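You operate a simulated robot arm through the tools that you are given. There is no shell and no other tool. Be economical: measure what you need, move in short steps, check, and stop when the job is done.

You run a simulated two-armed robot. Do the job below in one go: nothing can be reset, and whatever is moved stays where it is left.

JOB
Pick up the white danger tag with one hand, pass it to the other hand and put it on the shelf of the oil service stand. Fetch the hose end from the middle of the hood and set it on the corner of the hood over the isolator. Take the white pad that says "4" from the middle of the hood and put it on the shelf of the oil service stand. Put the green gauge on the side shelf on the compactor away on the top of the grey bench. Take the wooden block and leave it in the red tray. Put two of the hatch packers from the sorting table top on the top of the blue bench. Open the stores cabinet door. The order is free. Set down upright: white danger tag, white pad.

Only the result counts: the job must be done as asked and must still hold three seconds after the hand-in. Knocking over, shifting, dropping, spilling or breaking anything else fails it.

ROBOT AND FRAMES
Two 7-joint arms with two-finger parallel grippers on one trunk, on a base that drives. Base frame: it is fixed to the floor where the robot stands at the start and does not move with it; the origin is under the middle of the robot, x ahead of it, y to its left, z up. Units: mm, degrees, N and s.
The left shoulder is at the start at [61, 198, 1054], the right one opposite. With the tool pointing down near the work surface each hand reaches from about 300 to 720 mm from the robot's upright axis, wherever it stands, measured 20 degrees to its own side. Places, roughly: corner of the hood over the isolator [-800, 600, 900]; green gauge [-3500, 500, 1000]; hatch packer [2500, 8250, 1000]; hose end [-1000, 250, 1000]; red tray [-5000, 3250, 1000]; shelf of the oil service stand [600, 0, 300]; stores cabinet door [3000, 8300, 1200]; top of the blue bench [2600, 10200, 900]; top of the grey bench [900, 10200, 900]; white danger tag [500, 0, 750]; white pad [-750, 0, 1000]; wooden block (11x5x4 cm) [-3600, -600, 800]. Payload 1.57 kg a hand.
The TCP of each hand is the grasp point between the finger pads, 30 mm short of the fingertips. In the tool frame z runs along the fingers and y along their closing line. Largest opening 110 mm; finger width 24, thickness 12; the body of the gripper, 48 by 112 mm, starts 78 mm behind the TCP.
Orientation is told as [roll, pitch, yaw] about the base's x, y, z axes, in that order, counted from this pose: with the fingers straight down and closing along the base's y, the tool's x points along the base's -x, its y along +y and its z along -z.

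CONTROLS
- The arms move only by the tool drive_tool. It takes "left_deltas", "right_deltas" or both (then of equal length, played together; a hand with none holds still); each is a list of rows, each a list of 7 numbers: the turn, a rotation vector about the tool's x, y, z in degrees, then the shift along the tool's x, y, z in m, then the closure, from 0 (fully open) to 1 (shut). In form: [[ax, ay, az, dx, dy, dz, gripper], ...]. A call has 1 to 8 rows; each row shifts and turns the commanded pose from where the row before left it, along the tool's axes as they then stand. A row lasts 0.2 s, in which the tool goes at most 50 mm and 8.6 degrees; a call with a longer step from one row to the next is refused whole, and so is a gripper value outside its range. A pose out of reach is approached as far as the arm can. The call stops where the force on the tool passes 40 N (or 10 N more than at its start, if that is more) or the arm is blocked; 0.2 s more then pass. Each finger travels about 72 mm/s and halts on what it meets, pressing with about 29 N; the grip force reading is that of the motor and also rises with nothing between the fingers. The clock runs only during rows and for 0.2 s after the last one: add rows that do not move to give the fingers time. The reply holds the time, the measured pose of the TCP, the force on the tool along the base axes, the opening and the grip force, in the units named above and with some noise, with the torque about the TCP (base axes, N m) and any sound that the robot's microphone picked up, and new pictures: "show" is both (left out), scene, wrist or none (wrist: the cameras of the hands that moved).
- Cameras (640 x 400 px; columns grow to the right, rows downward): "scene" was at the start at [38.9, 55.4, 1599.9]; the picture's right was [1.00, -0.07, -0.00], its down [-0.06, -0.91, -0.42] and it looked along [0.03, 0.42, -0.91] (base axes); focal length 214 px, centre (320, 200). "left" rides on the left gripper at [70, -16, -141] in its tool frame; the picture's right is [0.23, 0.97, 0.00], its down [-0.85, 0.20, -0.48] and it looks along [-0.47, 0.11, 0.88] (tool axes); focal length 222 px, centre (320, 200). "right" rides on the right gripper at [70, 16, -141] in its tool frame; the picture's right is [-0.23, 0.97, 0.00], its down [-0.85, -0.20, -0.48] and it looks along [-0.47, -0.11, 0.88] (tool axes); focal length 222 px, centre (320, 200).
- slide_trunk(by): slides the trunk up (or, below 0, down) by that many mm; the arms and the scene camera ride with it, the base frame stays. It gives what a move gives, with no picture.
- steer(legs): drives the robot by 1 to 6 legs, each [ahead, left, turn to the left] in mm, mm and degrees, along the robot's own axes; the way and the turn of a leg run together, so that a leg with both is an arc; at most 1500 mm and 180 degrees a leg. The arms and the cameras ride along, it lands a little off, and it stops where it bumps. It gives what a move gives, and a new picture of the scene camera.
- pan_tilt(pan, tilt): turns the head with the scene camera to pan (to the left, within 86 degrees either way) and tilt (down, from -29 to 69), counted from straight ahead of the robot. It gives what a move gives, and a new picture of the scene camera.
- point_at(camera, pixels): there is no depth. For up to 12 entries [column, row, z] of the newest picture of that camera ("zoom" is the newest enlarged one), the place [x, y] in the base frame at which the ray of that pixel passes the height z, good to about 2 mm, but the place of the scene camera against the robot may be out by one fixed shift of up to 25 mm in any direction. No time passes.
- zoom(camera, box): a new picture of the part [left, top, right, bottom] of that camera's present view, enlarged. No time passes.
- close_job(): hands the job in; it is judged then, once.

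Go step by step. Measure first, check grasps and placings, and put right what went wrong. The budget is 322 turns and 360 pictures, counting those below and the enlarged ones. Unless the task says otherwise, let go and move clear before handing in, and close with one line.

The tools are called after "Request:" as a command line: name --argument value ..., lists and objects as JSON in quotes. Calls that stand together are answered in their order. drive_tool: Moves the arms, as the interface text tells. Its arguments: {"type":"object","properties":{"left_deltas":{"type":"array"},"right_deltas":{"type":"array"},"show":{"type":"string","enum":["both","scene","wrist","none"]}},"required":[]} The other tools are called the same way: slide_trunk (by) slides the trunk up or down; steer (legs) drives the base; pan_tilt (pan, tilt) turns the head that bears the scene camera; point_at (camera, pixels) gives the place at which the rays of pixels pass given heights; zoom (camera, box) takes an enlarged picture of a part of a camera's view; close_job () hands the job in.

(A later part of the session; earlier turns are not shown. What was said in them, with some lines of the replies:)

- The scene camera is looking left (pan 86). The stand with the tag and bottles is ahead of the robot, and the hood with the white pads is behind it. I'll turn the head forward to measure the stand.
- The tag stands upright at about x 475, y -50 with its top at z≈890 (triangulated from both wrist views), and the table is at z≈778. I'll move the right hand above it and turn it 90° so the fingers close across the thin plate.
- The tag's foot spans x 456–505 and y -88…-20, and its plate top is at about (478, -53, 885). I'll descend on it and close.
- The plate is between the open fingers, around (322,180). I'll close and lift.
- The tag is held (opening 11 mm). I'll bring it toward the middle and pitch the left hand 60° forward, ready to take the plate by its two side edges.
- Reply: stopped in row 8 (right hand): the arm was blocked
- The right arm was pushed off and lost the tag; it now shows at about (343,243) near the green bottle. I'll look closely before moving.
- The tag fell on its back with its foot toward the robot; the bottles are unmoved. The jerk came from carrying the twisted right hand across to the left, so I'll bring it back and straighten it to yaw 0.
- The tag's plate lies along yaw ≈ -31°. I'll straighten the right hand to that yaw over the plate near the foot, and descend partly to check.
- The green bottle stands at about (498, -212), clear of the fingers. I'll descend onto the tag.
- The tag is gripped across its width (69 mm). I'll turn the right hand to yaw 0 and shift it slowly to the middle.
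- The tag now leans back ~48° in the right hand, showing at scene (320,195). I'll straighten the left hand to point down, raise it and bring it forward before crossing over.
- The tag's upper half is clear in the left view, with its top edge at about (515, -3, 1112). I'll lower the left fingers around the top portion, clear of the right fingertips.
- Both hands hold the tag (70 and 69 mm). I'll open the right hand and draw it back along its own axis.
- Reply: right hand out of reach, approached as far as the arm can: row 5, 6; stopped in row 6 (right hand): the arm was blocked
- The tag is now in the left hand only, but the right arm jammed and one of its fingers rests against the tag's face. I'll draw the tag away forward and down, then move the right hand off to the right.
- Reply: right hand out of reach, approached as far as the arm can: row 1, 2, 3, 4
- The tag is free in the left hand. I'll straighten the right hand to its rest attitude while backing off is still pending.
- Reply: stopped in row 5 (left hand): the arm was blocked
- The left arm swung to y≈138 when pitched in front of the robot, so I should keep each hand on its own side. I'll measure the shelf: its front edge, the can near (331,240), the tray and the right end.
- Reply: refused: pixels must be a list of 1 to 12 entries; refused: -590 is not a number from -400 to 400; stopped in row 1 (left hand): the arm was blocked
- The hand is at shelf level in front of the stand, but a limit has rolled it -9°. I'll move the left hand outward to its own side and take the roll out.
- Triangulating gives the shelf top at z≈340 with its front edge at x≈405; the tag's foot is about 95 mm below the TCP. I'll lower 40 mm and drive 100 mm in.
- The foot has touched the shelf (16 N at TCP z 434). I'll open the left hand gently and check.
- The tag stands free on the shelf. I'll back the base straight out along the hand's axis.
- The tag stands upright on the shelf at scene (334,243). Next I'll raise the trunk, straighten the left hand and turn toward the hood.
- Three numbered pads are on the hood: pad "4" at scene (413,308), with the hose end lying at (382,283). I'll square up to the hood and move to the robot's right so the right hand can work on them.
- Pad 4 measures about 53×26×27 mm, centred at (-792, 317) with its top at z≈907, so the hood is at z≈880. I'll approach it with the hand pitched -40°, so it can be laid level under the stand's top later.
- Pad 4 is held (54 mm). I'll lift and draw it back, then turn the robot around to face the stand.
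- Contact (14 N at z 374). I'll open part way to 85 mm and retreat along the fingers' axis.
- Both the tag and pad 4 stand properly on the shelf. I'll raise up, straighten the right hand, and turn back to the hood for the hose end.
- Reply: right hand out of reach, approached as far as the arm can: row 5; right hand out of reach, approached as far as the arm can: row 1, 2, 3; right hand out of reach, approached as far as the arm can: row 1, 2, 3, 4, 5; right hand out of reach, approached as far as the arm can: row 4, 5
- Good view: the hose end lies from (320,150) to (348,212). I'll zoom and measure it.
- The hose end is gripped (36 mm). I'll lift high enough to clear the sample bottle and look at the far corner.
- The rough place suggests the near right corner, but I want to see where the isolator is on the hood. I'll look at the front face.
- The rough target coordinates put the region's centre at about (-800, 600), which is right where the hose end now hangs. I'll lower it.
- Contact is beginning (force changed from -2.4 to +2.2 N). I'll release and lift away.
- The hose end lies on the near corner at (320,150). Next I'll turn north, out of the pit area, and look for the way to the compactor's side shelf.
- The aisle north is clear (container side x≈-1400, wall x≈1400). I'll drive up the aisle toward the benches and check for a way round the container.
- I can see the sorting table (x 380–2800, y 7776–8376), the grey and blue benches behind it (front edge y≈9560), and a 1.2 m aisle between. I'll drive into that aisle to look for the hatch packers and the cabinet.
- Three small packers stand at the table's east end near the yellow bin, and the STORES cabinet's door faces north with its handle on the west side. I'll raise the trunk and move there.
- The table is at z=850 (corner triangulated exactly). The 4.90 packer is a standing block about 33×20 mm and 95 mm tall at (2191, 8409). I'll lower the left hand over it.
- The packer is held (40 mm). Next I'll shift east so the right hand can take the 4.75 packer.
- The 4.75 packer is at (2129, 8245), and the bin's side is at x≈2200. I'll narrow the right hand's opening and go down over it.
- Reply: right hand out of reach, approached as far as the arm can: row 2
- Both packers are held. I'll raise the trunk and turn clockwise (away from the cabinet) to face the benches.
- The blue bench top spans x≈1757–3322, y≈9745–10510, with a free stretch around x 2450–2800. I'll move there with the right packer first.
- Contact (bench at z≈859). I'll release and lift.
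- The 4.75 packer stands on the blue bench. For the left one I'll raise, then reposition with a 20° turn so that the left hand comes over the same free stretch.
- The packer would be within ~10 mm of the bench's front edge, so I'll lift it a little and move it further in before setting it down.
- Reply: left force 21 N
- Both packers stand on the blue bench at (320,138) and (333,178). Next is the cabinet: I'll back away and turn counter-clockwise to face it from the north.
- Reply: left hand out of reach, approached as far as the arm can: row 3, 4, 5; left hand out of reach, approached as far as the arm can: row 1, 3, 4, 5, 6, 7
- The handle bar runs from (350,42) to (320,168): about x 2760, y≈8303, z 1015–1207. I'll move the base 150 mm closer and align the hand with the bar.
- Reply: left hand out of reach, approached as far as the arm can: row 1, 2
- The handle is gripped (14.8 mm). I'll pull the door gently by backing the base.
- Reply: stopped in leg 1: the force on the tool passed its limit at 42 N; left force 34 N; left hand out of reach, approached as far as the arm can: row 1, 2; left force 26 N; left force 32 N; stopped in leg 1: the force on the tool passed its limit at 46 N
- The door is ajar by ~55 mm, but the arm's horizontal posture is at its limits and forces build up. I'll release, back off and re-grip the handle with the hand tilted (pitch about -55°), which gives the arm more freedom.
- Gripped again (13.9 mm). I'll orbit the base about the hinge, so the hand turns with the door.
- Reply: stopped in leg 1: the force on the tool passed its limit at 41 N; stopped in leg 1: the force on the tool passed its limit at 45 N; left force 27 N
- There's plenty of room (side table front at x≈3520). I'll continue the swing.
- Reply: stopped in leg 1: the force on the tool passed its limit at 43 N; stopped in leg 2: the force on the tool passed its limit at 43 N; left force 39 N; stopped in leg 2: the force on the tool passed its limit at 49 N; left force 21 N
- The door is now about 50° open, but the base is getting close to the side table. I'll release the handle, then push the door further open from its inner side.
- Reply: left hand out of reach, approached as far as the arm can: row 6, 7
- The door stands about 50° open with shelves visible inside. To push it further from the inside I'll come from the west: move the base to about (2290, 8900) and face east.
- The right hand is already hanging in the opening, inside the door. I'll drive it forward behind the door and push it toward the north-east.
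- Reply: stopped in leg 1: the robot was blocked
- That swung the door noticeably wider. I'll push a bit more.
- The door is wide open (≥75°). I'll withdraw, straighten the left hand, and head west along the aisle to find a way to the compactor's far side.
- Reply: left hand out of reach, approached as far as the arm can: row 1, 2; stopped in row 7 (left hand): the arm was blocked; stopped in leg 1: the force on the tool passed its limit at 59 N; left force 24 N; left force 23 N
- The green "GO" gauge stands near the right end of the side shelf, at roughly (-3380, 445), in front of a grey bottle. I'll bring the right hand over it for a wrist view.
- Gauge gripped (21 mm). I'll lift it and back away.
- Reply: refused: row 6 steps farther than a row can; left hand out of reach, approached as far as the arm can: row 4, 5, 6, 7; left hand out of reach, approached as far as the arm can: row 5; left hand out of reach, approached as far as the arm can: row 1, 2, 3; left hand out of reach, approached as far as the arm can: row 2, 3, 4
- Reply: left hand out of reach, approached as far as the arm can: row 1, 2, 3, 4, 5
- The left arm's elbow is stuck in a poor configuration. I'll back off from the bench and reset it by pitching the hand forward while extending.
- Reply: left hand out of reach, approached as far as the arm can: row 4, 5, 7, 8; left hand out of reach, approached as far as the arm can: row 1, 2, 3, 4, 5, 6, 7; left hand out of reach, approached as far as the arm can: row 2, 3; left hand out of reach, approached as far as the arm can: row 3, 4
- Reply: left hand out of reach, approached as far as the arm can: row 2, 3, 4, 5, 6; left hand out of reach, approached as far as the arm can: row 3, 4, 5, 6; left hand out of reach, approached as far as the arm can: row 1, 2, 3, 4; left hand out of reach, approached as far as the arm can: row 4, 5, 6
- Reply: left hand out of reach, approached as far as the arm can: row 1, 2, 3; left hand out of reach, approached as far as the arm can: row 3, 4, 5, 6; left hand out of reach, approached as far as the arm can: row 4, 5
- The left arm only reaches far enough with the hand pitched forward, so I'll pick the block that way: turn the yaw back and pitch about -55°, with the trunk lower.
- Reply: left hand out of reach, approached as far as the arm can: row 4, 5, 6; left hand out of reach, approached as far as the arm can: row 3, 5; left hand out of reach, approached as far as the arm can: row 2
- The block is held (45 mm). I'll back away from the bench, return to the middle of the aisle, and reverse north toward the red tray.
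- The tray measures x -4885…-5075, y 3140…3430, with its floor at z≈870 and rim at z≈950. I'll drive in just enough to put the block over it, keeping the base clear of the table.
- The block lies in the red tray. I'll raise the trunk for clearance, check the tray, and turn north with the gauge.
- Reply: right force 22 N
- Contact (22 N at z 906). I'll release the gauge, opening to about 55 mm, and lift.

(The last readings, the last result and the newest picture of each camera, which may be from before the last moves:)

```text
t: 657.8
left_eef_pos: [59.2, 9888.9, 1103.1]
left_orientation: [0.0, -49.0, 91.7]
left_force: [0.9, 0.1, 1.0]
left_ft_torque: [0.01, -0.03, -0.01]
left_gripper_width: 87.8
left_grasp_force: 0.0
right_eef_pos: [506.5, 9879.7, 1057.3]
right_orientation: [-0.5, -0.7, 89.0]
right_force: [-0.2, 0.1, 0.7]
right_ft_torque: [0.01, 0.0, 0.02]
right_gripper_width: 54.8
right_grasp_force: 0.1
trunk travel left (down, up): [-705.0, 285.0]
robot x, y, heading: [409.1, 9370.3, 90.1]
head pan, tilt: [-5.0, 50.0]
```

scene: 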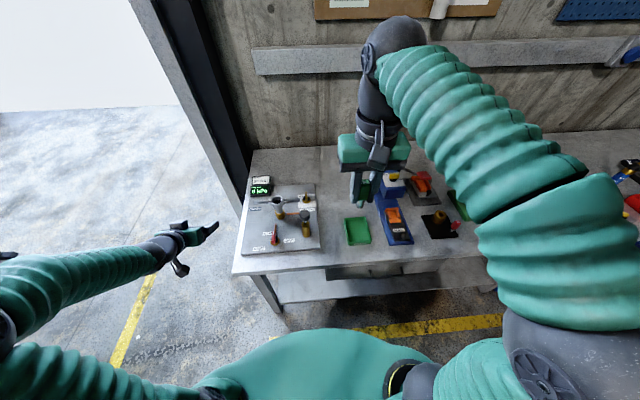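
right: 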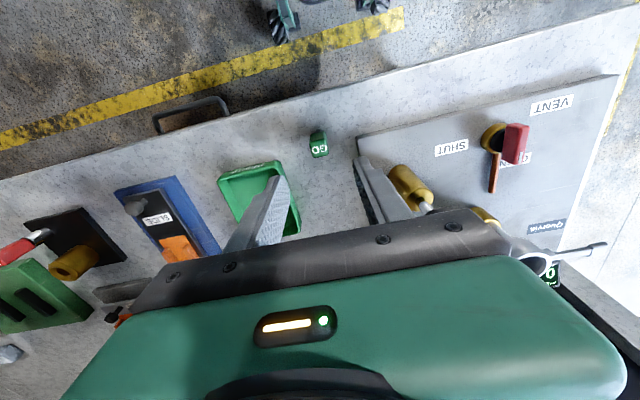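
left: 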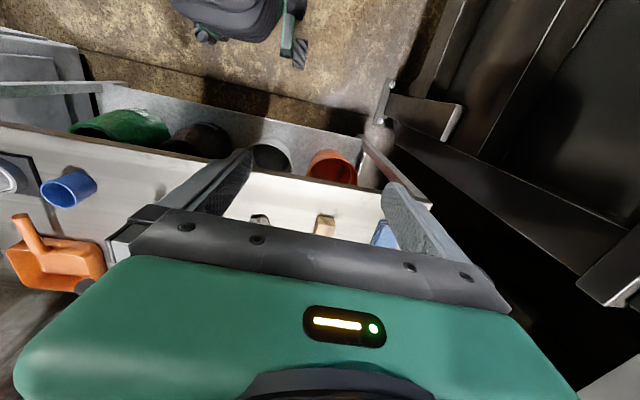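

The gauge stands on the grey bench at (318,143). I'll back away and make one last check of the packers and the cabinet door.

Request:
steer --legs '[[-250, 0, 0]]'

Request:
pan_tilt --pan -70 --tilt 20

```text
t: 659.6
left_eef_pos: [56.8, 9643.4, 1101.2]
left_orientation: [0.0, -48.9, 91.8]
left_force: [0.9, 0.3, -0.5]
left_ft_torque: [-0.02, 0.01, 0.04]
left_gripper_width: 88.1
left_grasp_force: 0.2
right_eef_pos: [507.6, 9634.5, 1054.7]
right_orientation: [-0.4, -0.6, 89.1]
right_force: [0.2, 0.0, 0.6]
right_ft_torque: [0.0, -0.03, 0.02]
right_gripper_width: 55.0
right_grasp_force: 0.1
trunk travel left (down, up): [-705.0, 285.0]
robot x, y, heading: [411.7, 9120.1, 90.0]
head pan, tilt: [-5.0, 50.0]
```

scene: 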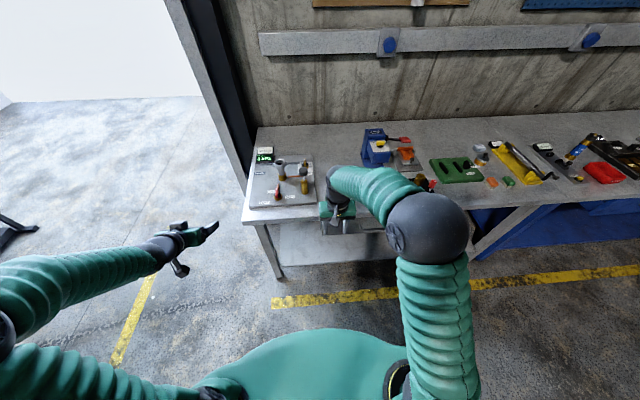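

```text
t: 660.9
left_eef_pos: [57.8, 9639.8, 1105.1]
left_orientation: [0.0, -49.1, 91.8]
left_force: [0.4, -0.9, -0.7]
left_ft_torque: [-0.03, -0.03, 0.01]
left_gripper_width: 88.0
left_grasp_force: 0.1
right_eef_pos: [506.6, 9630.4, 1056.0]
right_orientation: [-0.4, -0.7, 89.2]
right_force: [0.0, 0.2, -0.8]
right_ft_torque: [-0.01, -0.03, -0.04]
right_gripper_width: 54.7
right_grasp_force: 0.1
trunk travel left (down, up): [-705.0, 285.0]
robot x, y, heading: [411.9, 9121.9, 90.0]
head pan, tilt: [-70.0, 20.0]
```

scene: 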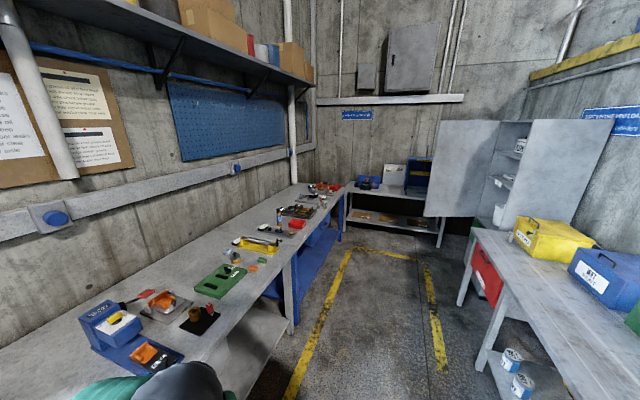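

The pictures show the cabinet door standing wide open, and every item was seen standing or lying in its place after release, with both hands clear. I'll hand in.

Request:
close_job

```text
The job is handed in.
```

I finished all seven tasks and handed the job in, but I haven't seen the verdict. The danger tag was dropped once, during the first handover: it fell back on the stand's table, the bottles beside it stayed put, and I picked it up again, passed it from the right hand to the left and stood it upright on the shelf.
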